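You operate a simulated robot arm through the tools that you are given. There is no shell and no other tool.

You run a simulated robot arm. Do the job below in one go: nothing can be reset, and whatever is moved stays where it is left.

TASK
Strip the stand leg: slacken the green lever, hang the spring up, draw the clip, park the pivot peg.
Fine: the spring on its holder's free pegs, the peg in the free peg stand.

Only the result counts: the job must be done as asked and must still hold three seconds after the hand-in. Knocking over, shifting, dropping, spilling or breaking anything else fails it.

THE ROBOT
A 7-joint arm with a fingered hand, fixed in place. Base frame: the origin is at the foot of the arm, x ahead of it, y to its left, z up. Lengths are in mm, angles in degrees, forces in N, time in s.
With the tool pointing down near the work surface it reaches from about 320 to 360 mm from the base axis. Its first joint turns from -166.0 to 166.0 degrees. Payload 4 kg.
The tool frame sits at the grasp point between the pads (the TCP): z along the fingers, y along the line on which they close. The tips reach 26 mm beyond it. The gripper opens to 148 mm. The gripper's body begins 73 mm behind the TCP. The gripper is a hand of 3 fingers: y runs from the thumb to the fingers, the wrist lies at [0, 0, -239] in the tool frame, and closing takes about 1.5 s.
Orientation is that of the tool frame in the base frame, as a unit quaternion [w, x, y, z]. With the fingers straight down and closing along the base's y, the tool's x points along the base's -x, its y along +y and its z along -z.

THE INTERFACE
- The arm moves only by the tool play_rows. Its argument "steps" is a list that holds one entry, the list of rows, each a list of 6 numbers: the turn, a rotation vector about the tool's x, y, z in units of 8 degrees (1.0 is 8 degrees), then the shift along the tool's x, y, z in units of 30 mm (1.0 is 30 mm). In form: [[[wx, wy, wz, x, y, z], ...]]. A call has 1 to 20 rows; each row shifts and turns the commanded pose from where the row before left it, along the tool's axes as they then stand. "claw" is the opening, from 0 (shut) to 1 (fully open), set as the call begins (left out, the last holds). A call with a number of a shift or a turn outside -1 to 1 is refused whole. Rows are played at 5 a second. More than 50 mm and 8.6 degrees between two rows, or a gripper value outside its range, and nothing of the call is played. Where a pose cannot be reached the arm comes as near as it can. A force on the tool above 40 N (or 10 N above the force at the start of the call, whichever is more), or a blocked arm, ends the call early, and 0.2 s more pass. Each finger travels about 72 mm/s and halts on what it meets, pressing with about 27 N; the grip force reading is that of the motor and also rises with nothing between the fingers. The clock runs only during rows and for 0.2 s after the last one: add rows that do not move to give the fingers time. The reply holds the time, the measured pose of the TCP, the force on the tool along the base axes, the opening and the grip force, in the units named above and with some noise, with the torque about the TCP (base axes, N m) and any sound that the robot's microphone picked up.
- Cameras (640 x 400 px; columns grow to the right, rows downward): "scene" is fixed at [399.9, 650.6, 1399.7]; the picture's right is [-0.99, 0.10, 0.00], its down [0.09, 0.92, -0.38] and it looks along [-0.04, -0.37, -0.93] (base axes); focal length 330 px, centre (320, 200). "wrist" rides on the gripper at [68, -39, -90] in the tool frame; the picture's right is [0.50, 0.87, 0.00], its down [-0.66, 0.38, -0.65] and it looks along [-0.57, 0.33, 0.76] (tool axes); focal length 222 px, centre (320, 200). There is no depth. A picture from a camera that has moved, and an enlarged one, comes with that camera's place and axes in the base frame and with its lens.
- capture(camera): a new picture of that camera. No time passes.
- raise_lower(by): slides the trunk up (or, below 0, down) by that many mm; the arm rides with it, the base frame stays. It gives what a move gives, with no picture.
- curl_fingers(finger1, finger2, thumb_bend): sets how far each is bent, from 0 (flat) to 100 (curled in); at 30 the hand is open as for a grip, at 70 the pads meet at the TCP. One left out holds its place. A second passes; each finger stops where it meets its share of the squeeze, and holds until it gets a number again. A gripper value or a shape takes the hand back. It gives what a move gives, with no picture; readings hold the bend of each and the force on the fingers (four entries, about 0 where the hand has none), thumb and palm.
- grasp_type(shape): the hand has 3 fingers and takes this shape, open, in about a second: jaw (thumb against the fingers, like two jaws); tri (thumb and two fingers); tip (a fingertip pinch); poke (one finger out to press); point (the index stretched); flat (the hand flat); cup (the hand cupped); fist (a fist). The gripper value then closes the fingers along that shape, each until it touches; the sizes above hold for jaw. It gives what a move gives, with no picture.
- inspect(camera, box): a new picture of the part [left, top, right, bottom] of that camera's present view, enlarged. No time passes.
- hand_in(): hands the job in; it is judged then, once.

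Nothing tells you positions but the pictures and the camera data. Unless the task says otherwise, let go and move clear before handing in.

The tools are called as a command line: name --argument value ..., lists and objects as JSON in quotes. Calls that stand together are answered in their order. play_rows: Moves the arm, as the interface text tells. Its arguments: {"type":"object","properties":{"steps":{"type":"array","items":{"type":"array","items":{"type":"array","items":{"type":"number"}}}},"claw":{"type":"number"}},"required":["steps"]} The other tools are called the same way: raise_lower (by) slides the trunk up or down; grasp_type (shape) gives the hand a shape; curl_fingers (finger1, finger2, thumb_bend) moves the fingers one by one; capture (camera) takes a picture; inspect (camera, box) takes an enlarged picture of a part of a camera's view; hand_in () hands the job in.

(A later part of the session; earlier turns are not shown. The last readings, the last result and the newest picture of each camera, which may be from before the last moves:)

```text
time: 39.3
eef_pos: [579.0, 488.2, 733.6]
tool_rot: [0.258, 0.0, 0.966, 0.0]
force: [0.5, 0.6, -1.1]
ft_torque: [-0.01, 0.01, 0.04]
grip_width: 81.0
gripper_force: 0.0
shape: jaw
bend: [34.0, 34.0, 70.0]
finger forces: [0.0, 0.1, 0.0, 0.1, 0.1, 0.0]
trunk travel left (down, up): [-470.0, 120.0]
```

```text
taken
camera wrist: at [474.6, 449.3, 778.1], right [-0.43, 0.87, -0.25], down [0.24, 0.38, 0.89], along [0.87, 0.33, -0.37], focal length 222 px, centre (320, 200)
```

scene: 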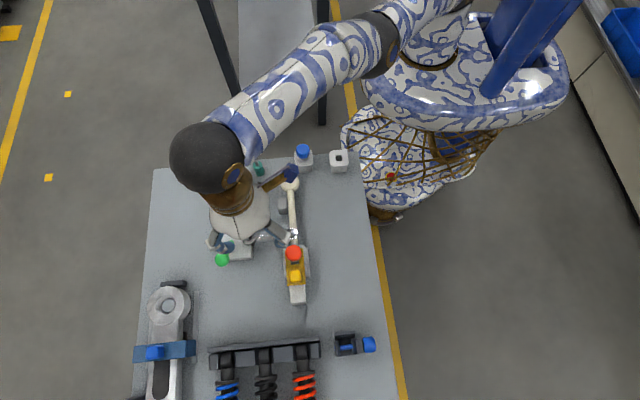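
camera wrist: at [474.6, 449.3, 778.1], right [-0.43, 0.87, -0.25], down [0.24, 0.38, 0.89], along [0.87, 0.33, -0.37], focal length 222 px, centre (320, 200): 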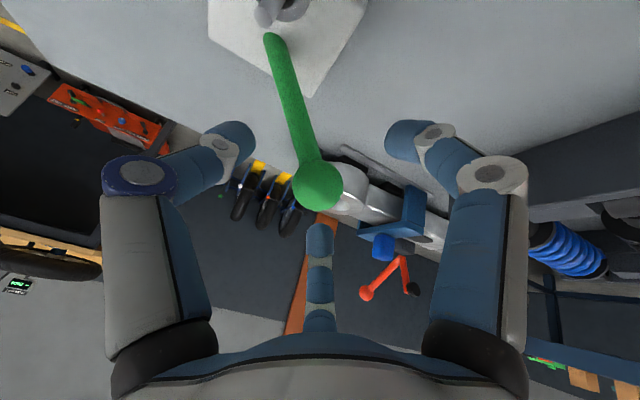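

play_rows --steps '[[[0, 0, 0, 0, 0, 0], [0, 0, 0, 0, 0, 0], [0, 0, 0, 0, 0, 0], [0, 0, 0, 0, 0, 0], [0, 0, 0, 0, 0, 0], [0, 0, 0, 0, 0, 0]]]' --claw 0.05

capture --camera "wrist"

```text
time: 40.7
eef_pos: [579.7, 486.9, 733.0]
tool_rot: [0.259, 0.0, 0.966, -0.001]
force: [2.3, -1.5, -5.5]
ft_torque: [-0.05, -0.02, -0.06]
grip_width: 22.7
gripper_force: 26.3
shape: jaw
bend: [74.0, 75.0, 70.0]
finger forces: [23.5, 23.8, 0.1, 0.0, 25.4, 0.0]
trunk travel left (down, up): [-470.0, 120.0]
```

```text
taken
camera wrist: at [475.1, 448.9, 777.4], right [-0.43, 0.87, -0.25], down [0.24, 0.38, 0.89], along [0.87, 0.33, -0.37], focal length 222 px, centre (320, 200)
```

wrist: 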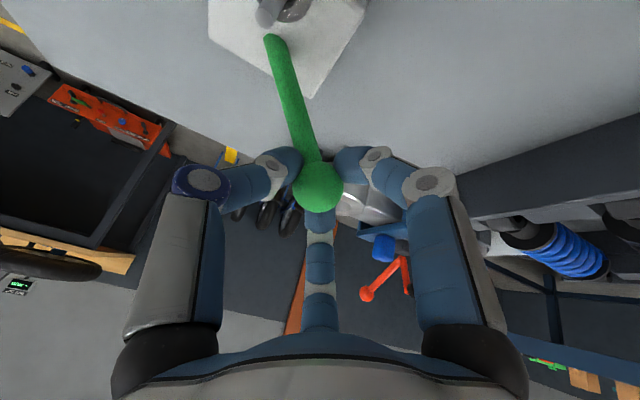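

The ball is firmly held by all three fingers. Now I'll probe with a small move towards −y along the likely arc and read the force.

play_rows --steps '[[[0, 0, 0, -0.05, -0.14, -0.085], [0, 0, 0, 0, 0, 0], [0, 0, 0, 0, 0, 0]]]'

```text
time: 41.5
eef_pos: [578.9, 483.9, 735.1]
tool_rot: [0.258, 0.0, 0.966, -0.001]
force: [6.0, 2.8, -14.4]
ft_torque: [0.18, 0.02, 0.01]
grip_width: 22.7
gripper_force: 27.4
shape: jaw
bend: [74.0, 75.0, 70.0]
finger forces: [25.3, 26.1, 0.0, 0.1, 24.4, 0.0]
trunk travel left (down, up): [-470.0, 120.0]
```

play_rows --steps '[[[0, 0, 0, 0.05, 0.14, 0.085], [0, 0, 0, 0, 0, 0], [0, 0, 0, 0, 0, 0]]]'

play_rows --steps '[[[0, 0, 0, 0.12, 0, -0.07], [0, 0, 0, 0, 0, 0], [0, 0, 0, 0, 0, 0]]]'

```text
time: 42.3
eef_pos: [579.6, 487.7, 732.6]
tool_rot: [0.258, -0.001, 0.966, -0.001]
force: [1.3, -6.0, -10.5]
ft_torque: [-0.11, 0.08, -0.09]
grip_width: 22.3
gripper_force: 27.0
shape: jaw
bend: [74.0, 75.0, 70.0]
finger forces: [24.0, 23.8, 0.0, 0.1, 28.6, 0.0]
trunk travel left (down, up): [-470.0, 120.0]
```

```text
time: 43.1
eef_pos: [577.8, 486.3, 733.3]
tool_rot: [0.259, 0.0, 0.966, -0.002]
force: [25.1, -3.4, -10.0]
ft_torque: [-0.1, -0.31, 0.11]
grip_width: 21.6
gripper_force: 27.4
shape: jaw
bend: [74.0, 74.0, 70.0]
finger forces: [22.0, 28.3, 0.0, 0.1, 26.1, 0.1]
trunk travel left (down, up): [-470.0, 120.0]
```

play_rows --steps '[[[0, 0, 0, -0.12, 0, 0.07], [0, 0, 0, 0, 0, 0], [0, 0, 0, 0, 0, 0]]]'

play_rows --steps '[[[0, 0, 0, -0.1, 0, 0.06], [0, 0, 0, 0, 0, 0], [0, 0, 0, 0, 0, 0]]]'

```text
time: 43.9
eef_pos: [577.1, 489.5, 733.1]
tool_rot: [0.258, -0.002, 0.966, 0.0]
force: [8.5, -7.3, -9.9]
ft_torque: [-0.18, -0.11, -0.02]
grip_width: 21.7
gripper_force: 26.7
shape: jaw
bend: [74.0, 74.0, 70.0]
finger forces: [24.5, 23.6, 0.1, 0.0, 28.9, 0.0]
trunk travel left (down, up): [-470.0, 120.0]
```

```text
time: 44.7
eef_pos: [580.5, 487.7, 733.8]
tool_rot: [0.258, -0.001, 0.966, -0.001]
force: [-13.3, -3.0, -7.8]
ft_torque: [-0.04, 0.28, -0.19]
grip_width: 21.9
gripper_force: 26.9
shape: jaw
bend: [74.0, 75.0, 70.0]
finger forces: [27.8, 22.9, 0.1, 0.0, 26.2, 0.0]
trunk travel left (down, up): [-470.0, 120.0]
```

play_rows --steps '[[[0, 0, 0, 0.07, 0, -0.04], [0, 0, 0, 0, 0, 0], [0, 0, 0, 0, 0, 0]]]'

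play_rows --steps '[[[0, 0, 0, 0.05, 0.14, 0.085], [0, 0, 0, 0, 0, 0], [0, 0, 0, 0, 0, 0]]]'

```text
time: 45.5
eef_pos: [579.5, 487.2, 732.3]
tool_rot: [0.259, -0.001, 0.966, 0.0]
force: [-5.0, -2.1, -8.8]
ft_torque: [-0.01, 0.19, -0.15]
grip_width: 21.9
gripper_force: 26.9
shape: jaw
bend: [74.0, 75.0, 70.0]
finger forces: [25.9, 25.0, 0.0, 0.1, 27.1, 0.0]
trunk travel left (down, up): [-470.0, 120.0]
```

```text
time: 46.3
eef_pos: [579.2, 489.8, 731.5]
tool_rot: [0.26, 0.0, 0.966, -0.001]
force: [-7.8, -12.7, 2.1]
ft_torque: [-0.31, 0.16, -0.25]
grip_width: 22.8
gripper_force: 27.0
shape: jaw
bend: [74.0, 75.0, 70.0]
finger forces: [22.9, 22.4, 0.0, 0.0, 31.2, 0.1]
trunk travel left (down, up): [-470.0, 120.0]
```

The x direction is rigid both ways and +y stiffer than −y, so the lever hinges about x and swings towards −y. I'll follow the arc that way in small steps.

play_rows --steps '[[[0, 0, 0, -0.05, -0.14, -0.085], [0, 0, 0, -0.05, -0.14, -0.085], [0, 0, 0, 0, 0, 0]]]'

play_rows --steps '[[[0, 0, 0, -0.05, -0.14, -0.085], [0, 0, 0, 0, 0, 0]]]'

capture --camera "wrist"

```text
time: 47.1
eef_pos: [579.1, 483.7, 735.2]
tool_rot: [0.258, -0.001, 0.966, -0.001]
force: [-0.4, 2.7, -14.2]
ft_torque: [0.26, 0.1, -0.03]
grip_width: 21.9
gripper_force: 26.9
shape: jaw
bend: [74.0, 74.0, 70.0]
finger forces: [27.0, 26.7, 0.0, 0.0, 25.1, 0.0]
trunk travel left (down, up): [-470.0, 120.0]
```

```text
time: 47.7
eef_pos: [580.9, 479.7, 739.2]
tool_rot: [0.258, -0.001, 0.966, -0.002]
force: [-7.9, 1.8, -16.5]
ft_torque: [0.35, 0.28, -0.08]
grip_width: 21.9
gripper_force: 26.9
shape: jaw
bend: [74.0, 75.0, 70.0]
finger forces: [26.8, 24.5, 0.0, 0.1, 26.4, 0.0]
trunk travel left (down, up): [-470.0, 120.0]
```

```text
taken
camera wrist: at [475.8, 441.2, 783.6], right [-0.43, 0.87, -0.25], down [0.24, 0.38, 0.89], along [0.87, 0.33, -0.38], focal length 222 px, centre (320, 200)
```

wrist: 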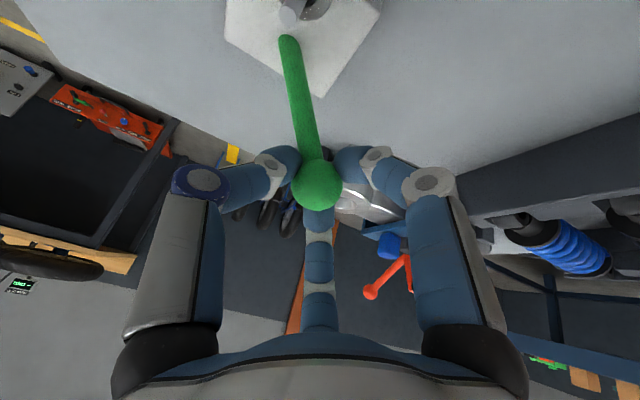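

The ball now follows the hand, so the lever is turning. I'll continue along the arc, with slightly less rise to relieve the downward pull.

play_rows --steps '[[[0, 0, 0, -0.035, -0.267, -0.06], [0, 0, 0, -0.05, -0.267, -0.087], [0, 0, 0, 0, 0, 0]]]'

capture --camera "wrist"

```text
time: 48.5
eef_pos: [580.4, 464.3, 746.1]
tool_rot: [0.259, 0.0, 0.966, -0.002]
force: [-11.8, 0.8, -12.8]
ft_torque: [0.54, 0.26, -0.12]
grip_width: 22.2
gripper_force: 26.5
shape: jaw
bend: [76.0, 75.0, 70.0]
finger forces: [25.2, 26.3, 0.0, 0.0, 29.5, 0.0]
trunk travel left (down, up): [-470.0, 120.0]
```

```text
taken
camera wrist: at [475.7, 426.4, 789.7], right [-0.43, 0.86, -0.25], down [0.24, 0.38, 0.89], along [0.87, 0.33, -0.37], focal length 222 px, centre (320, 200)
```

wrist: 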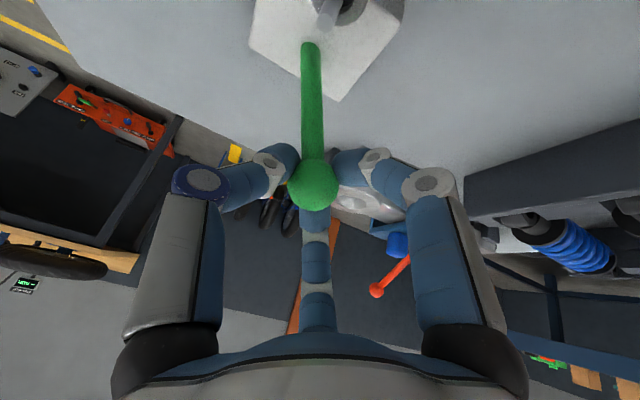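

play_rows --steps '[[[0, 0, 0, 0.018, -0.267, -0.068], [0, 0, 0, -0.03, -0.267, -0.052], [0, 0, 0, -0.018, -0.267, -0.032], [0, 0, 0, 0, 0, 0]]]'

capture --camera "wrist"

```text
time: 49.5
eef_pos: [579.0, 440.5, 747.5]
tool_rot: [0.258, -0.001, 0.966, 0.0]
force: [-3.8, 6.0, -19.4]
ft_torque: [0.77, 0.18, 0.11]
grip_width: 21.9
gripper_force: 27.2
shape: jaw
bend: [77.0, 75.0, 70.0]
finger forces: [24.1, 26.1, 0.0, 0.0, 32.8, 0.0]
trunk travel left (down, up): [-470.0, 120.0]
```

```text
taken
camera wrist: at [474.8, 402.5, 792.8], right [-0.43, 0.86, -0.25], down [0.24, 0.38, 0.89], along [0.87, 0.33, -0.37], focal length 222 px, centre (320, 200)
```

wrist: 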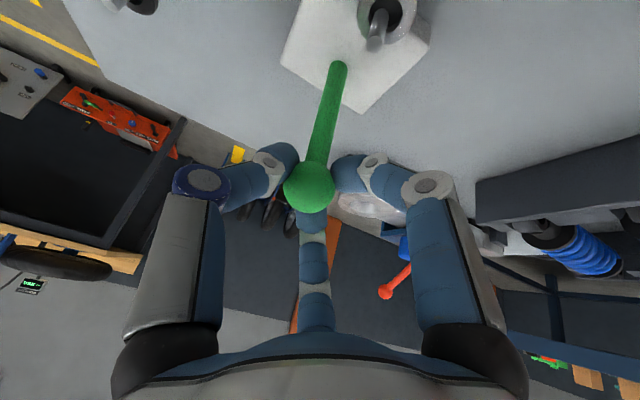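

play_rows --steps '[[[0, 0, 0, 0.025, -0.267, 0.043], [0, 0, 0, 0.015, -0.267, 0.025], [0, 0, 0, 0.02, -0.267, 0.035], [0, 0, 0, 0, 0, 0]]]'

capture --camera "wrist"

inspect --camera "scene" --box '[180, 180, 340, 280]'

```text
time: 50.5
eef_pos: [578.4, 417.2, 744.1]
tool_rot: [0.258, -0.002, 0.966, -0.001]
force: [-0.5, 10.5, -18.6]
ft_torque: [0.82, 0.12, 0.25]
grip_width: 21.4
gripper_force: 26.6
shape: jaw
bend: [78.0, 75.0, 70.0]
finger forces: [23.4, 25.7, 0.0, 0.1, 32.7, 0.0]
trunk travel left (down, up): [-470.0, 120.0]
```

```text
taken
camera wrist: at [474.5, 379.1, 789.4], right [-0.43, 0.86, -0.25], down [0.24, 0.38, 0.89], along [0.87, 0.33, -0.37], focal length 222 px, centre (320, 200)
```

wrist: 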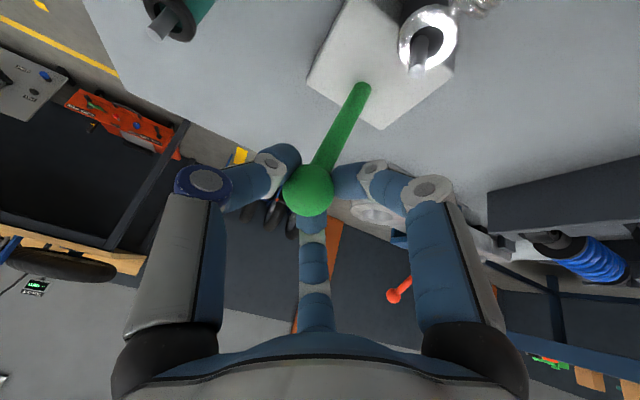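

```text
4.00 times, centred on (260, 230) of scene
camera zoom: at [399.9, 650.6, 1399.7], right [-0.99, 0.1, 0.0], down [0.09, 0.92, -0.38], along [-0.04, -0.37, -0.93], focal length 1319 px, centre (560, 80)
```

zoom: 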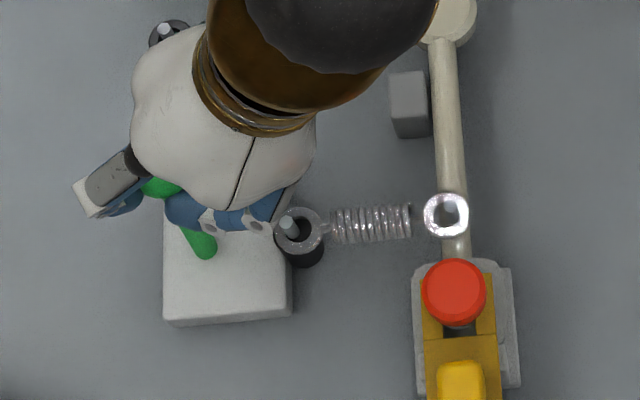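

The lever is over the top and the spring post has shifted towards the leg. I'll continue along the arc downwards on the −y side.

play_rows --steps '[[[0, 0, 0, 0.05, -0.267, 0.087], [0, 0, 0, 0.043, -0.267, 0.075], [0, 0, 0, 0.052, -0.25, 0.09], [0, 0, 0, 0, 0, 0]]]'

capture --camera "wrist"

inspect --camera "scene" --box '[180, 180, 340, 280]'

```text
time: 51.5
eef_pos: [578.0, 393.6, 735.3]
tool_rot: [0.258, -0.001, 0.966, -0.001]
force: [8.2, 14.5, -25.2]
ft_torque: [0.82, 0.07, 0.28]
grip_width: 19.8
gripper_force: 27.0
shape: jaw
bend: [78.0, 75.0, 70.0]
finger forces: [22.1, 24.2, 0.0, 0.0, 32.0, 0.0]
trunk travel left (down, up): [-470.0, 120.0]
```

```text
taken
camera wrist: at [474.6, 354.9, 779.6], right [-0.43, 0.86, -0.25], down [0.24, 0.38, 0.89], along [0.87, 0.33, -0.38], focal length 222 px, centre (320, 200)
```

wrist: 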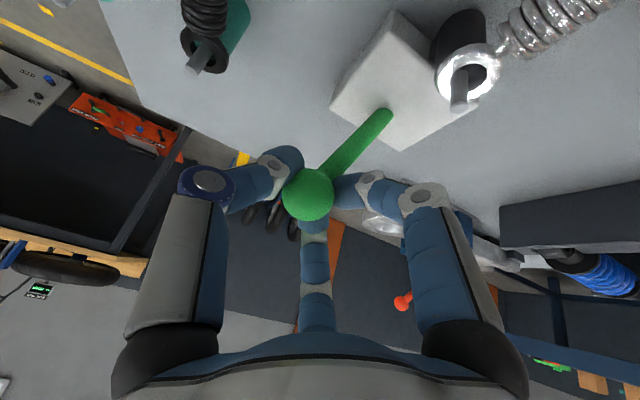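

```text
4.00 times, centred on (260, 230) of scene
camera zoom: at [399.9, 650.6, 1399.7], right [-0.99, 0.1, 0.0], down [0.09, 0.92, -0.38], along [-0.04, -0.37, -0.93], focal length 1319 px, centre (560, 80)
```

zoom: 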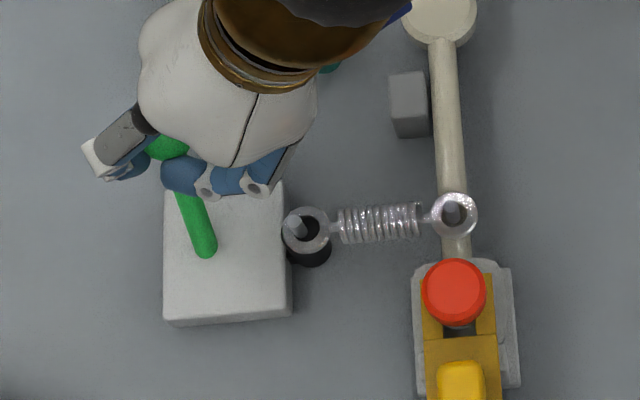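

play_rows --steps '[[[0, 0, 0, -0.083, -0.133, -0.144], [0, 0, 0, 0.017, -0.2, 0.029], [0, 0, 0, 0, 0, 0]]]'

capture --camera "wrist"

```text
time: 52.0
eef_pos: [578.4, 388.9, 737.2]
tool_rot: [0.256, -0.001, 0.967, -0.001]
force: [15.6, 12.4, -28.7]
ft_torque: [0.48, 0.12, 0.26]
grip_width: 18.7
gripper_force: 27.1
shape: jaw
bend: [76.0, 74.0, 70.0]
finger forces: [23.4, 25.1, 0.0, 0.0, 29.2, 0.0]
trunk travel left (down, up): [-470.0, 120.0]
stopped in row 2: the force on the tool passed its limit at 43 N (the readings are from after the stop); the commanded pose is now the measured one
```

```text
taken
camera wrist: at [474.5, 350.4, 781.9], right [-0.44, 0.86, -0.25], down [0.25, 0.38, 0.89], along [0.87, 0.33, -0.38], focal length 222 px, centre (320, 200)
```

wrist: 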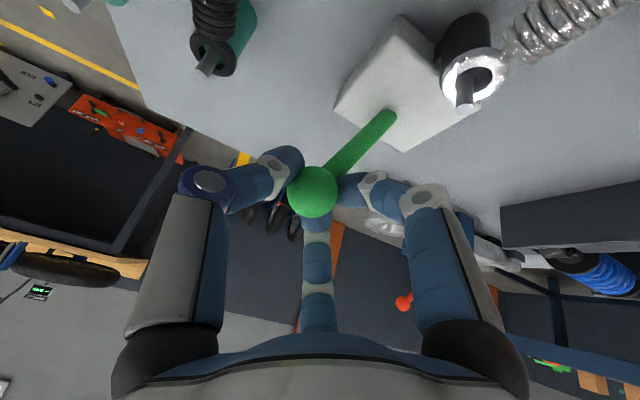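

play_rows --steps '[[[0, 0, 0, 0.067, -0.1, 0.115], [0, 0, 0, 0.06, -0.15, 0.1], [0, 0, 0, 0, 0, 0]]]'

capture --camera "wrist"

```text
time: 52.8
eef_pos: [578.8, 381.6, 731.6]
tool_rot: [0.256, -0.001, 0.967, -0.002]
force: [14.9, 11.7, -21.5]
ft_torque: [0.68, -0.04, 0.33]
grip_width: 18.7
gripper_force: 27.2
shape: jaw
bend: [77.0, 74.0, 70.0]
finger forces: [22.6, 23.7, 0.0, 0.0, 32.2, 0.0]
trunk travel left (down, up): [-470.0, 120.0]
```

```text
taken
camera wrist: at [474.0, 342.9, 776.4], right [-0.44, 0.86, -0.25], down [0.24, 0.38, 0.89], along [0.87, 0.33, -0.38], focal length 222 px, centre (320, 200)
```

wrist: 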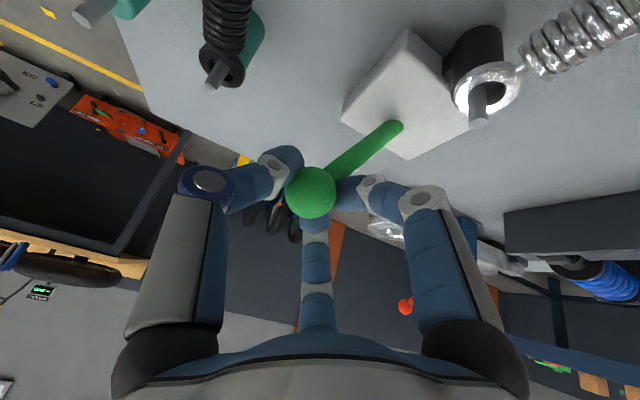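

play_rows --steps '[[[0, 0, 0, 0.06, -0.15, 0.1], [0, 0, 0, 0.06, -0.15, 0.1], [0, 0, 0, 0, 0, 0]]]'

capture --camera "wrist"

```text
time: 53.5
eef_pos: [577.6, 373.9, 725.1]
tool_rot: [0.258, -0.002, 0.966, 0.001]
force: [15.5, 24.8, -9.5]
ft_torque: [0.65, -0.26, 0.54]
grip_width: 18.2
gripper_force: 27.2
shape: jaw
bend: [77.0, 74.0, 70.0]
finger forces: [26.6, 25.3, 0.0, 0.1, 24.3, 0.0]
trunk travel left (down, up): [-470.0, 120.0]
```

```text
taken
camera wrist: at [473.8, 335.2, 771.0], right [-0.44, 0.86, -0.25], down [0.24, 0.38, 0.89], along [0.87, 0.33, -0.37], focal length 222 px, centre (320, 200)
```

wrist: 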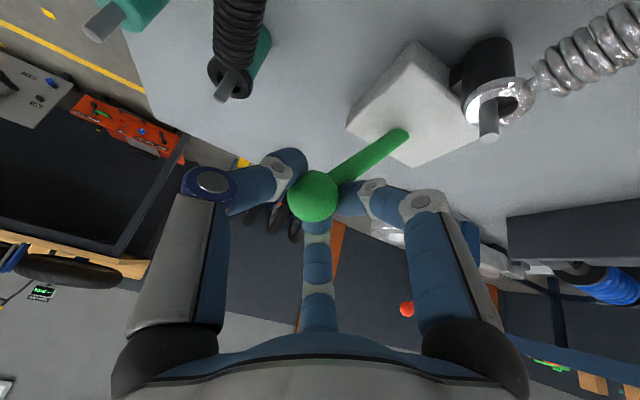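

The lever appears to have reached its far stop (about −36°), with resistance rising. I'll let go, back off along the tool axis, and look.

play_rows --steps '[[[0, 0, 0, 0, 0, 0], [0, 0, 0, 0, 0, 0], [0, 0, 0, 0, 0, 0], [0, 0, 0, 0, 0, 0], [0, 0, 0, 0, 0, 0]]]' --claw 0.55

play_rows --steps '[[[0, 0, 0, 0, 0, -0.7], [0, 0, 0, 0, 0, -0.8], [0, 0, 0, 0, 0, -0.8], [0, 0, 0, 0, 0, -0.8], [0, 0, 0, 0, 0, 0]]]'

capture --camera "wrist"

capture --camera "scene"

```text
time: 54.8
eef_pos: [575.2, 370.5, 727.0]
tool_rot: [0.258, 0.0, 0.966, -0.003]
force: [-0.6, 0.3, 0.4]
ft_torque: [-0.03, -0.02, 0.03]
grip_width: 81.1
gripper_force: 0.0
shape: jaw
bend: [34.0, 34.0, 70.0]
finger forces: [0.1, 0.1, 0.0, 0.0, 0.0, 0.0]
trunk travel left (down, up): [-470.0, 120.0]
```

```text
time: 56.0
eef_pos: [528.7, 372.2, 808.1]
tool_rot: [0.258, -0.001, 0.966, -0.001]
force: [0.0, 0.0, 0.1]
ft_torque: [0.0, -0.03, -0.02]
grip_width: 80.8
gripper_force: 0.1
shape: jaw
bend: [34.0, 34.0, 70.0]
finger forces: [0.1, 0.1, 0.0, 0.1, 0.0, 0.1]
trunk travel left (down, up): [-470.0, 120.0]
```

```text
taken
camera wrist: at [425.0, 333.5, 852.8], right [-0.43, 0.86, -0.25], down [0.24, 0.38, 0.89], along [0.87, 0.33, -0.37], focal length 222 px, centre (320, 200)
```

wrist: 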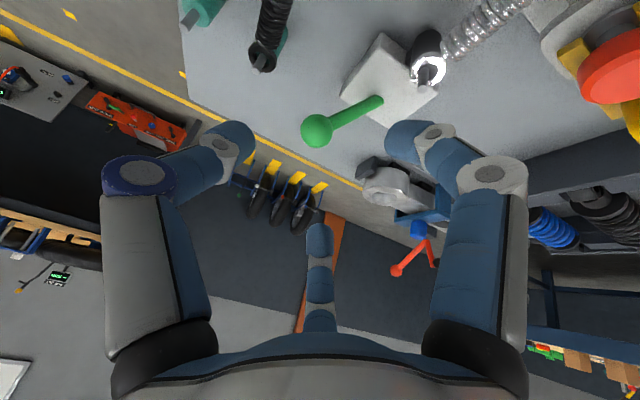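

```text
taken
```

scene: 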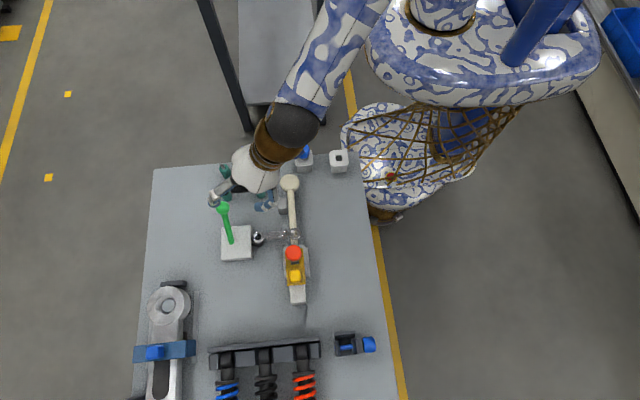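

The lever is now over at −36° (ball near (587, 374, 722)) and the spring has slackened. I'll bring the tool upright and look at the spring.

play_rows --steps '[[[0, 0.94, 0, 0, 0, -0.3], [0, 0.94, 0, 0, 0, -0.3], [0, 0.94, 0, 0, 0, 0], [0, 0.93, 0, 0, 0, 0], [0, 0, 0, 0.9, 0, 0], [0, 0, 0, 0.9, 0, 0], [0, 0, 0, 0.9, 0, 0], [0, 0, 0, 0.9, 0, 0], [0, 0, 0, 0, 0, 0], [0, 0, 0, 0, 0, 0]]]' --claw 1.0

capture --camera "wrist"

capture --camera "scene"

inspect --camera "scene" --box '[200, 180, 360, 280]'

inspect --camera "wrist" --box '[240, 80, 440, 205]'

```text
time: 58.1
eef_pos: [413.6, 372.8, 824.0]
tool_rot: [-0.001, -0.001, 1.0, 0.0]
force: [0.0, 0.5, 0.0]
ft_torque: [0.03, -0.01, 0.01]
grip_width: 148.1
gripper_force: 0.0
shape: jaw
bend: [30.0, 30.0, 30.0]
finger forces: [0.0, 0.0, 0.0, 0.0, 0.0, 0.0]
trunk travel left (down, up): [-470.0, 120.0]
```

```text
taken
camera wrist: at [346.1, 334.2, 914.0], right [-0.5, 0.87, 0.0], down [0.66, 0.38, 0.65], along [0.56, 0.33, -0.76], focal length 222 px, centre (320, 200)
```

wrist: 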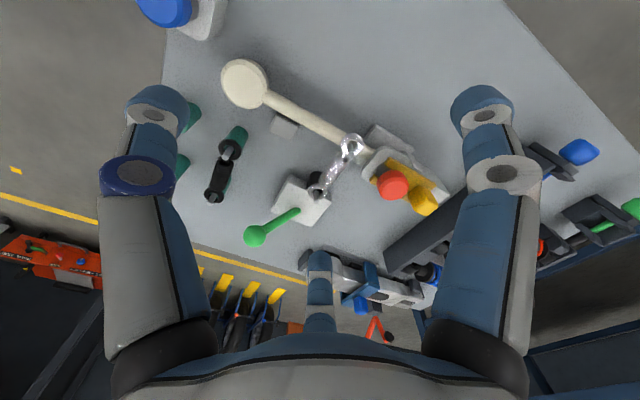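

```text
taken
```

scene: 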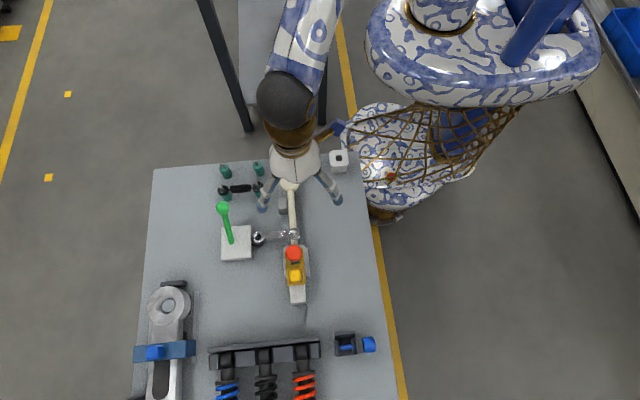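

```text
4.00 times, centred on (280, 230) of scene
camera zoom: at [399.9, 650.6, 1399.7], right [-0.99, 0.1, 0.0], down [0.09, 0.92, -0.38], along [-0.04, -0.37, -0.93], focal length 1319 px, centre (480, 80)
```

zoom: 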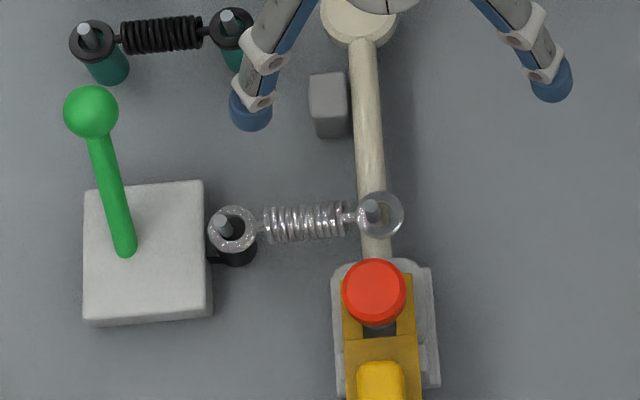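

```text
3.20 times, centred on (340, 142) of wrist
camera zoom: at [346.1, 334.2, 914.0], right [-0.5, 0.87, 0.0], down [0.66, 0.38, 0.65], along [0.56, 0.33, -0.76], focal length 711 px, centre (256, 384)
```

zoom: 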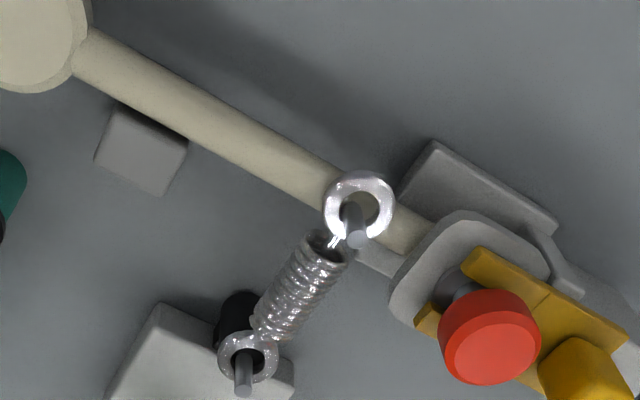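

The spring's rings are near (435.5, 431, 665) and (521, 431, 664), spacing about 86 mm, which matches the free pegs. Before grasping I'll check what the tri and tip hand shapes look like, in free air.

grasp_type --shape "tip"

play_rows --steps '[[[0, 0, 0, 0, 0, 0], [0, 0, 0, 0, 0, 0], [0, 0, 0, 0, 0, 0], [0, 0, 0, 0, 0, 0], [0, 0, 0, 0, 0, 0], [0, 0, 0, 0, 0, 0], [0, 0, 0, 0, 0, 0], [0, 0, 0, 0, 0, 0]]]' --claw 0.0

capture --camera "wrist"

```text
time: 59.0
eef_pos: [414.2, 372.9, 823.4]
tool_rot: [-0.001, -0.001, 1.0, -0.001]
force: [0.2, -0.7, -0.7]
ft_torque: [0.01, -0.01, -0.02]
grip_width: 147.8
gripper_force: 0.1
shape: tip
bend: [30.0, 30.0, 30.0]
finger forces: [0.0, 0.1, 0.0, 0.0, 0.0, 0.1]
trunk travel left (down, up): [-470.0, 120.0]
```

```text
time: 60.9
eef_pos: [414.7, 373.9, 823.3]
tool_rot: [0.0, -0.001, 1.0, 0.0]
force: [0.3, 0.0, 0.2]
ft_torque: [-0.01, 0.0, -0.02]
grip_width: 0.0
gripper_force: 26.7
shape: tip
bend: [70.0, 70.0, 70.0]
finger forces: [0.0, 0.0, 0.0, 0.1, 0.0, 0.0]
trunk travel left (down, up): [-470.0, 120.0]
```

```text
taken
camera wrist: at [346.2, 334.2, 914.0], right [-0.5, 0.87, 0.0], down [0.66, 0.38, 0.65], along [0.56, 0.33, -0.76], focal length 222 px, centre (320, 200)
```

wrist: 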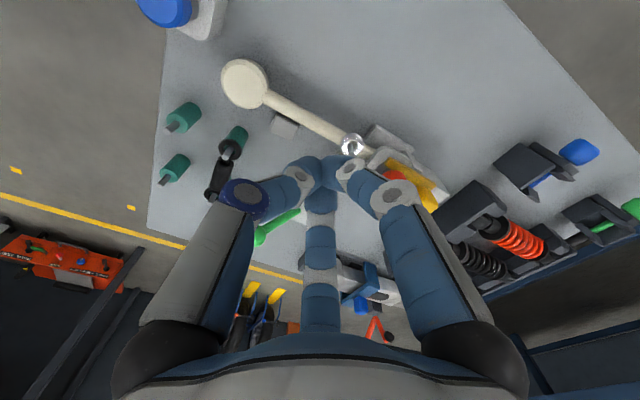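

All shapes close the same three fingers on the centre. For the spring I'll turn the hand 90° about its axis, so the thumb lies along the spring (kept open) and the two fingers pinch the coil from ±y.

grasp_type --shape "jaw"

play_rows --steps '[[[0, 0, 0.9375, 0, 0, 0], [0, 0, 0.9375, 0, 0, 0], [0, 0, 0.9375, 0, 0, 0], [0, 0, 0.9375, 0, 0, 0], [0, 0, 0.9375, 0, 0, 0], [0, 0, 0.9375, 0, 0, 0], [0, 0, 0.9375, 0, 0, 0], [0, 0, 0.9375, 0, 0, 0], [0, 0, 0.9375, 0, 0, 0], [0, 0, 0.9375, 0, 0, 0], [0, 0, 0.9375, 0, 0, 0], [0, 0, 0.9375, 0, 0, 0], [0, 0, 0, 0, 0, 0]]]'

capture --camera "wrist"

```text
time: 61.8
eef_pos: [414.3, 373.1, 822.1]
tool_rot: [-0.001, -0.001, 1.0, -0.001]
force: [-0.3, 0.3, -0.5]
ft_torque: [-0.04, 0.0, 0.01]
grip_width: 147.8
gripper_force: 0.1
shape: jaw
bend: [30.0, 30.0, 30.0]
finger forces: [0.0, 0.0, 0.1, 0.0, 0.0, 0.0]
trunk travel left (down, up): [-470.0, 120.0]
```

```text
time: 64.5
eef_pos: [414.2, 371.4, 822.5]
tool_rot: [0.0, 0.707, 0.707, -0.001]
force: [1.2, 0.0, -0.1]
ft_torque: [0.0, 0.01, -0.02]
grip_width: 147.8
gripper_force: 0.0
shape: jaw
bend: [30.0, 30.0, 30.0]
finger forces: [0.0, 0.1, 0.0, 0.1, 0.0, 0.0]
trunk travel left (down, up): [-470.0, 120.0]
```

```text
taken
camera wrist: at [374.5, 439.4, 913.6], right [0.87, 0.5, 0.0], down [0.38, -0.65, 0.65], along [0.33, -0.57, -0.76], focal length 222 px, centre (320, 200)
```

wrist: 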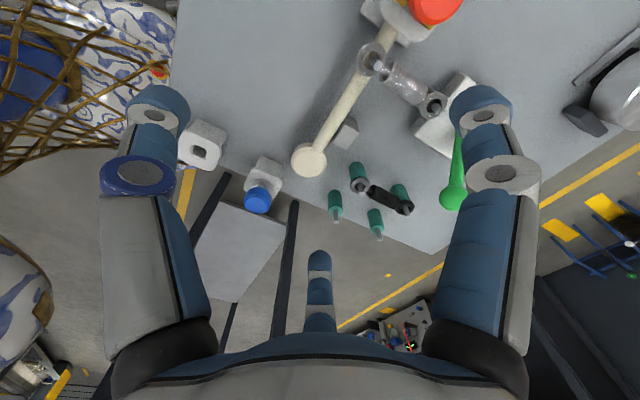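

play_rows --steps '[[[0, 0, 0, 0.667, 0.578, 0.467], [0, 0, 0, 0.667, 0.578, 0.467], [0, 0, 0, 0.667, 0.578, 0.467], [0, 0, 0, 0, 0, 0], [0, 0, 0, 0, 0, 0]]]'

capture --camera "wrist"

inspect --camera "wrist" --box '[240, 80, 400, 180]'

inspect --camera "scene" --box '[220, 190, 320, 270]'

```text
time: 65.8
eef_pos: [464.5, 430.5, 779.3]
tool_rot: [0.0, 0.706, 0.708, -0.001]
force: [0.1, -1.1, -0.6]
ft_torque: [-0.01, 0.01, -0.03]
grip_width: 147.8
gripper_force: 0.1
shape: jaw
bend: [30.0, 30.0, 30.0]
finger forces: [0.1, 0.1, 0.0, 0.1, 0.1, 0.1]
trunk travel left (down, up): [-470.0, 120.0]
```

```text
taken
camera wrist: at [425.4, 499.1, 869.6], right [0.87, 0.5, 0.0], down [0.38, -0.65, 0.65], along [0.33, -0.57, -0.76], focal length 222 px, centre (320, 200)
```

wrist: 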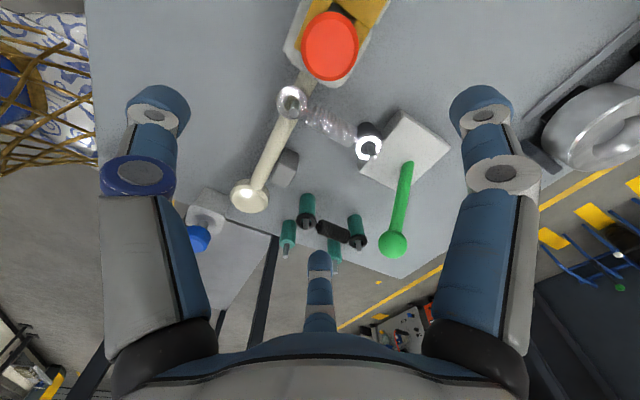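

```text
4.00 times, centred on (320, 130) of wrist
camera zoom: at [425.4, 499.1, 869.6], right [0.87, 0.5, 0.0], down [0.38, -0.65, 0.65], along [0.33, -0.57, -0.76], focal length 888 px, centre (320, 480)
```

zoom: 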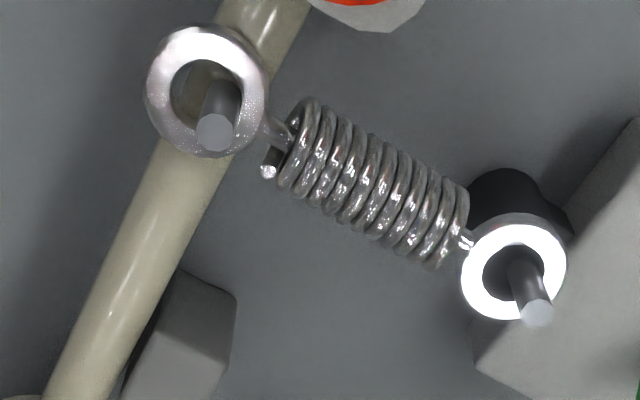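

```text
5.00 times, centred on (270, 230) of scene
camera zoom: at [399.9, 650.6, 1399.7], right [-0.99, 0.1, 0.0], down [0.09, 0.92, -0.38], along [-0.04, -0.37, -0.93], focal length 1648 px, centre (570, 50)
```

zoom: 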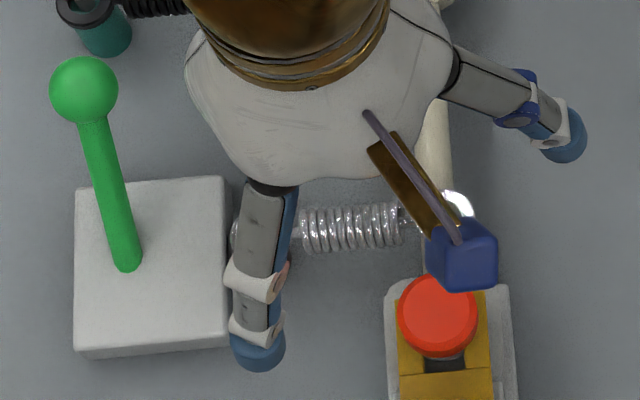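

The spring centre is at about (478, 431.5, 664), with pin tops near z=682. I'll pre-curl only the two fingers, keeping the thumb open, and check the view before lowering.

curl_fingers --finger1 52 --finger2 52 --thumb_bend 30

capture --camera "wrist"

```text
time: 66.8
eef_pos: [464.4, 430.1, 779.5]
tool_rot: [-0.001, 0.707, 0.708, -0.002]
force: [0.1, -0.1, 0.0]
ft_torque: [0.02, 0.0, 0.02]
grip_width: 93.5
gripper_force: 0.1
shape: fingers
bend: [52.0, 52.0, 30.0]
finger forces: [0.1, 0.0, 0.1, 0.0, 0.0, 0.1]
trunk travel left (down, up): [-470.0, 120.0]
```

```text
taken
camera wrist: at [425.4, 499.0, 869.6], right [0.87, 0.5, 0.0], down [0.38, -0.65, 0.65], along [0.33, -0.57, -0.76], focal length 222 px, centre (320, 200)
```

wrist: 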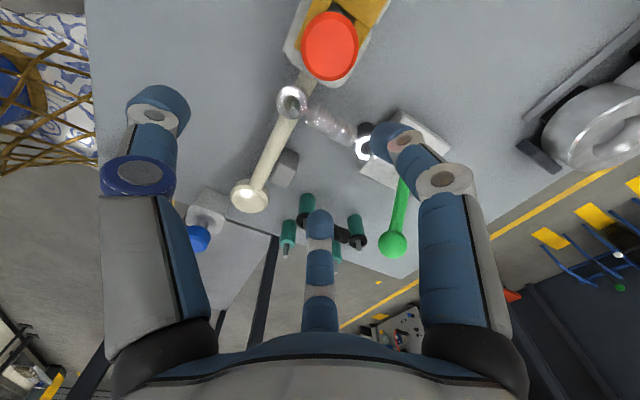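

play_rows --steps '[[[0, 0, 0, 0.01, 0.013, 0.7], [0, 0, 0, 0.01, 0.013, 0.7], [0, 0, 0, 0.01, 0.013, 0.7], [0, 0, 0, 0.01, 0.013, 0.4], [0, 0, 0, 0, 0, 0], [0, 0, 0, 0, 0, 0]]]'

capture --camera "wrist"

inspect --camera "wrist" --box '[220, 100, 420, 225]'

```text
time: 68.2
eef_pos: [465.9, 431.6, 705.5]
tool_rot: [0.0, 0.707, 0.707, -0.002]
force: [-0.7, -0.3, 0.4]
ft_torque: [-0.01, 0.02, -0.01]
grip_width: 93.6
gripper_force: 0.1
shape: fingers
bend: [52.0, 52.0, 30.0]
finger forces: [0.0, 0.0, 0.0, 0.0, 0.0, 0.0]
trunk travel left (down, up): [-470.0, 120.0]
```

```text
taken
camera wrist: at [427.0, 500.0, 796.0], right [0.87, 0.5, 0.0], down [0.38, -0.65, 0.65], along [0.33, -0.57, -0.76], focal length 222 px, centre (320, 200)
```

wrist: 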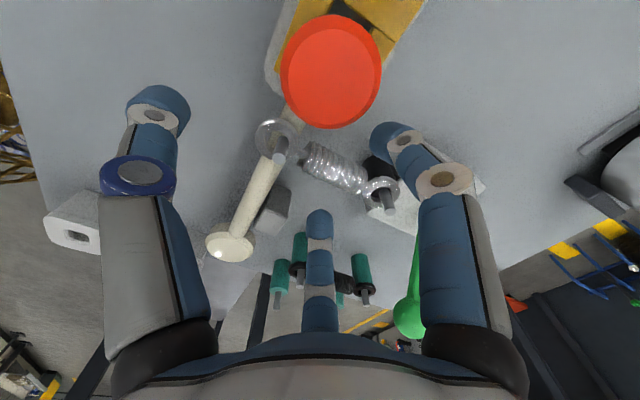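

```text
3.20 times, centred on (320, 162) of wrist
camera zoom: at [427.0, 500.0, 796.0], right [0.87, 0.5, 0.0], down [0.38, -0.65, 0.65], along [0.33, -0.57, -0.76], focal length 711 px, centre (320, 320)
```

zoom: 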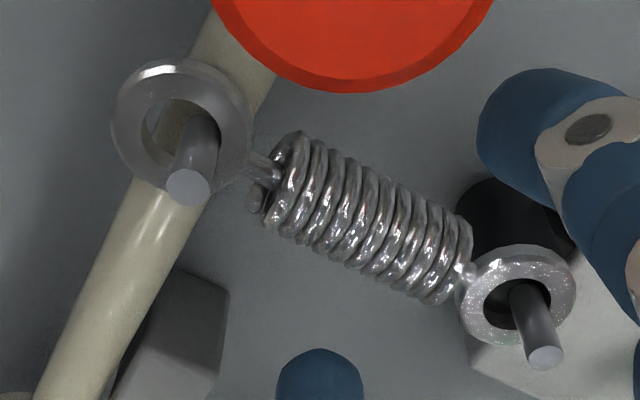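

play_rows --steps '[[[0, 0, 0, 0, 0, 0.45], [0, 0, 0, 0, 0, 0.43], [0, 0, 0, 0, 0, 0], [0, 0, 0, 0, 0, 0]]]'

inspect --camera "wrist" --box '[220, 100, 420, 225]'

```text
time: 69.2
eef_pos: [467.9, 431.5, 678.6]
tool_rot: [0.0, 0.707, 0.708, -0.001]
force: [0.0, -0.2, 0.0]
ft_torque: [-0.02, -0.03, -0.01]
grip_width: 93.8
gripper_force: 0.1
shape: fingers
bend: [52.0, 52.0, 30.0]
finger forces: [0.0, 0.0, 0.1, 0.0, 0.1, 0.0]
trunk travel left (down, up): [-470.0, 120.0]
```

```text
3.20 times, centred on (320, 162) of wrist
camera zoom: at [427.9, 499.7, 769.6], right [0.87, 0.5, 0.0], down [0.38, -0.65, 0.65], along [0.33, -0.57, -0.76], focal length 711 px, centre (320, 320)
```

zoom: 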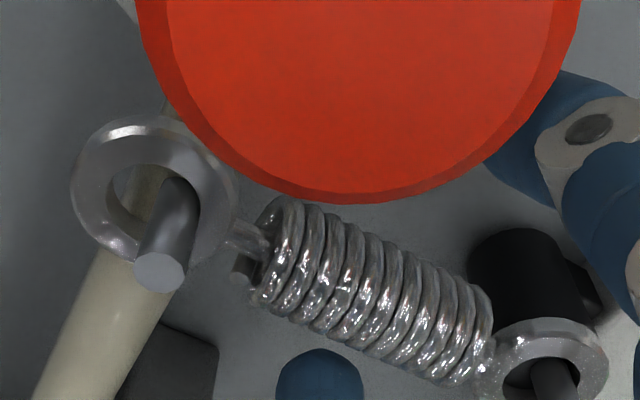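

curl_fingers --finger1 72 --finger2 72

capture --camera "wrist"

inspect --camera "wrist" --box '[220, 100, 420, 225]'

```text
time: 70.2
eef_pos: [467.6, 430.9, 679.7]
tool_rot: [0.0, 0.707, 0.707, -0.002]
force: [0.6, -0.1, -1.0]
ft_torque: [0.01, -0.01, 0.0]
grip_width: 69.7
gripper_force: 0.0
shape: fingers
bend: [71.0, 71.0, 30.0]
finger forces: [0.1, 0.0, 0.0, 0.0, 0.0, 0.0]
trunk travel left (down, up): [-470.0, 120.0]
```

```text
taken
camera wrist: at [427.9, 499.7, 769.7], right [0.87, 0.5, 0.0], down [0.38, -0.65, 0.65], along [0.33, -0.57, -0.76], focal length 222 px, centre (320, 200)
```

wrist: 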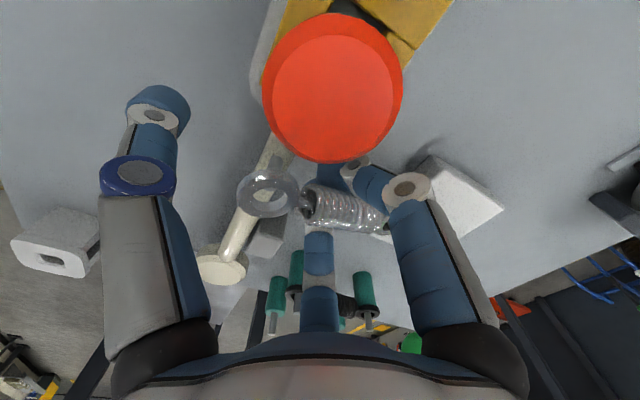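

```text
3.20 times, centred on (320, 162) of wrist
camera zoom: at [427.9, 499.7, 769.7], right [0.87, 0.5, 0.0], down [0.38, -0.65, 0.65], along [0.33, -0.57, -0.76], focal length 711 px, centre (320, 320)
```

zoom: 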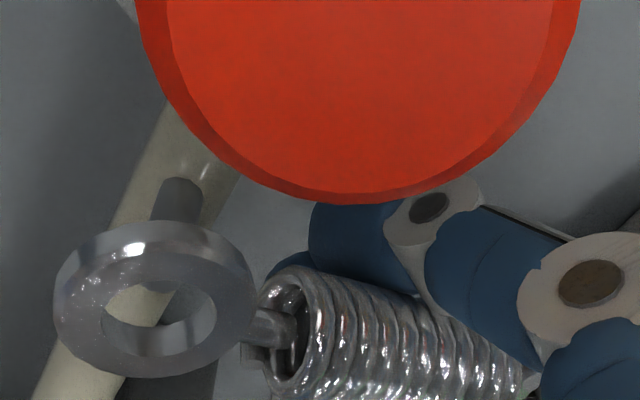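

inspect --camera "scene" --box '[220, 190, 320, 270]'

inspect --camera "wrist" --box '[220, 140, 460, 290]'

```text
5.00 times, centred on (270, 230) of scene
camera zoom: at [399.9, 650.6, 1399.7], right [-0.99, 0.1, 0.0], down [0.09, 0.92, -0.38], along [-0.04, -0.37, -0.93], focal length 1648 px, centre (570, 50)
```

zoom: 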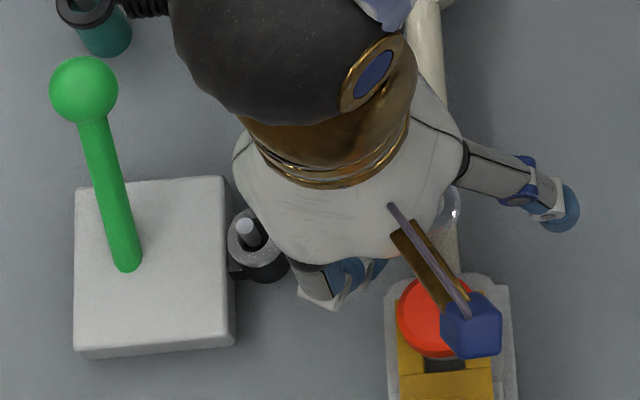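

```text
2.67 times, centred on (340, 215) of wrist
camera zoom: at [427.9, 499.7, 769.7], right [0.87, 0.5, 0.0], down [0.38, -0.65, 0.65], along [0.33, -0.57, -0.76], focal length 592 px, centre (267, 160)
```

zoom: 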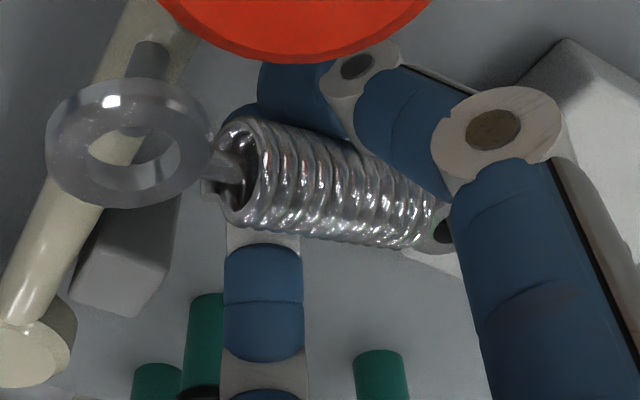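

The fingertips closed under the coil and lifted the leg-side ring off its pin, though it's still right above it. I'll open the fingers gently so the spring settles back, then regrip higher on the coil.

curl_fingers --finger1 64 --finger2 64

inspect --camera "wrist" --box '[220, 140, 460, 290]'

```text
time: 71.2
eef_pos: [467.9, 431.1, 679.8]
tool_rot: [0.0, 0.706, 0.708, -0.001]
force: [-0.5, 0.1, -0.2]
ft_torque: [-0.01, -0.01, 0.0]
grip_width: 77.3
gripper_force: 0.2
shape: fingers
bend: [64.0, 64.0, 30.0]
finger forces: [0.3, 0.2, 0.0, 0.0, 0.0, 0.1]
trunk travel left (down, up): [-470.0, 120.0]
```

```text
2.67 times, centred on (340, 215) of wrist
camera zoom: at [427.9, 499.7, 769.7], right [0.87, 0.5, 0.0], down [0.38, -0.65, 0.65], along [0.33, -0.57, -0.76], focal length 592 px, centre (267, 160)
```

zoom: 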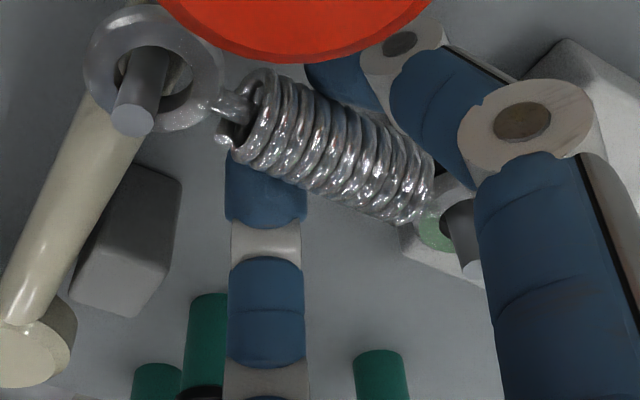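

The ring is back over its pin. I'll open a bit more, raise the hand about 9 mm and regrip so the tips meet the coil at mid-height.

curl_fingers --finger1 54 --finger2 54

play_rows --steps '[[[0, 0, 0, 0, 0, -0.33], [0, 0, 0, 0, 0, 0]]]'

inspect --camera "wrist" --box '[220, 120, 460, 270]'

```text
time: 72.2
eef_pos: [467.9, 431.5, 680.0]
tool_rot: [0.0, 0.706, 0.708, -0.001]
force: [-0.6, 0.7, 0.3]
ft_torque: [-0.01, 0.02, -0.01]
grip_width: 90.0
gripper_force: 0.1
shape: fingers
bend: [54.0, 54.0, 30.0]
finger forces: [0.0, 0.0, 0.0, 0.0, 0.0, 0.1]
trunk travel left (down, up): [-470.0, 120.0]
```

```text
time: 72.8
eef_pos: [467.8, 431.8, 689.8]
tool_rot: [0.001, 0.706, 0.708, -0.002]
force: [0.2, 0.8, 0.1]
ft_torque: [0.01, 0.01, 0.03]
grip_width: 90.2
gripper_force: 0.1
shape: fingers
bend: [54.0, 54.0, 30.0]
finger forces: [0.0, 0.0, 0.0, 0.0, 0.0, 0.0]
trunk travel left (down, up): [-470.0, 120.0]
```

```text
2.67 times, centred on (340, 195) of wrist
camera zoom: at [428.7, 499.5, 780.0], right [0.87, 0.5, 0.0], down [0.38, -0.65, 0.65], along [0.33, -0.57, -0.76], focal length 592 px, centre (267, 213)
```

zoom: 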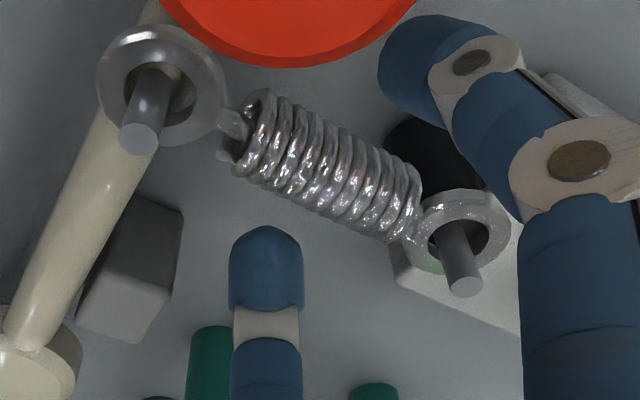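

curl_fingers --finger1 72 --finger2 72

capture --camera "wrist"

inspect --camera "wrist" --box '[220, 120, 460, 270]'

```text
time: 73.8
eef_pos: [468.5, 431.6, 689.6]
tool_rot: [0.0, 0.706, 0.708, -0.001]
force: [0.8, 0.5, -0.1]
ft_torque: [0.02, -0.03, -0.03]
grip_width: 72.6
gripper_force: 7.0
shape: fingers
bend: [65.0, 65.0, 30.0]
finger forces: [6.8, 6.8, 0.0, 0.1, 0.0, 0.0]
trunk travel left (down, up): [-470.0, 120.0]
```

```text
taken
camera wrist: at [428.8, 499.6, 780.0], right [0.87, 0.5, 0.0], down [0.38, -0.65, 0.65], along [0.33, -0.57, -0.76], focal length 222 px, centre (320, 200)
```

wrist: 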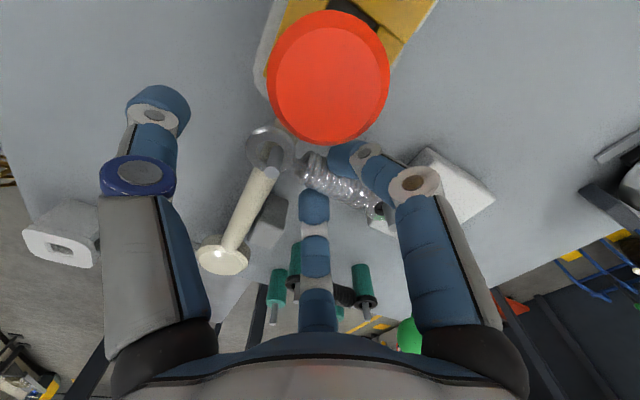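

```text
2.67 times, centred on (340, 195) of wrist
camera zoom: at [428.8, 499.6, 780.0], right [0.87, 0.5, 0.0], down [0.38, -0.65, 0.65], along [0.33, -0.57, -0.76], focal length 592 px, centre (267, 213)
```

zoom: 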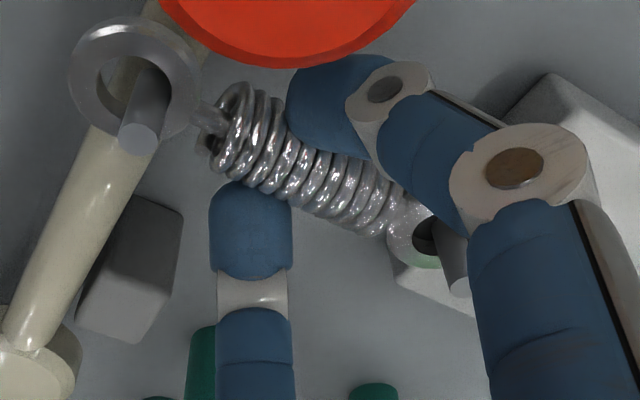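

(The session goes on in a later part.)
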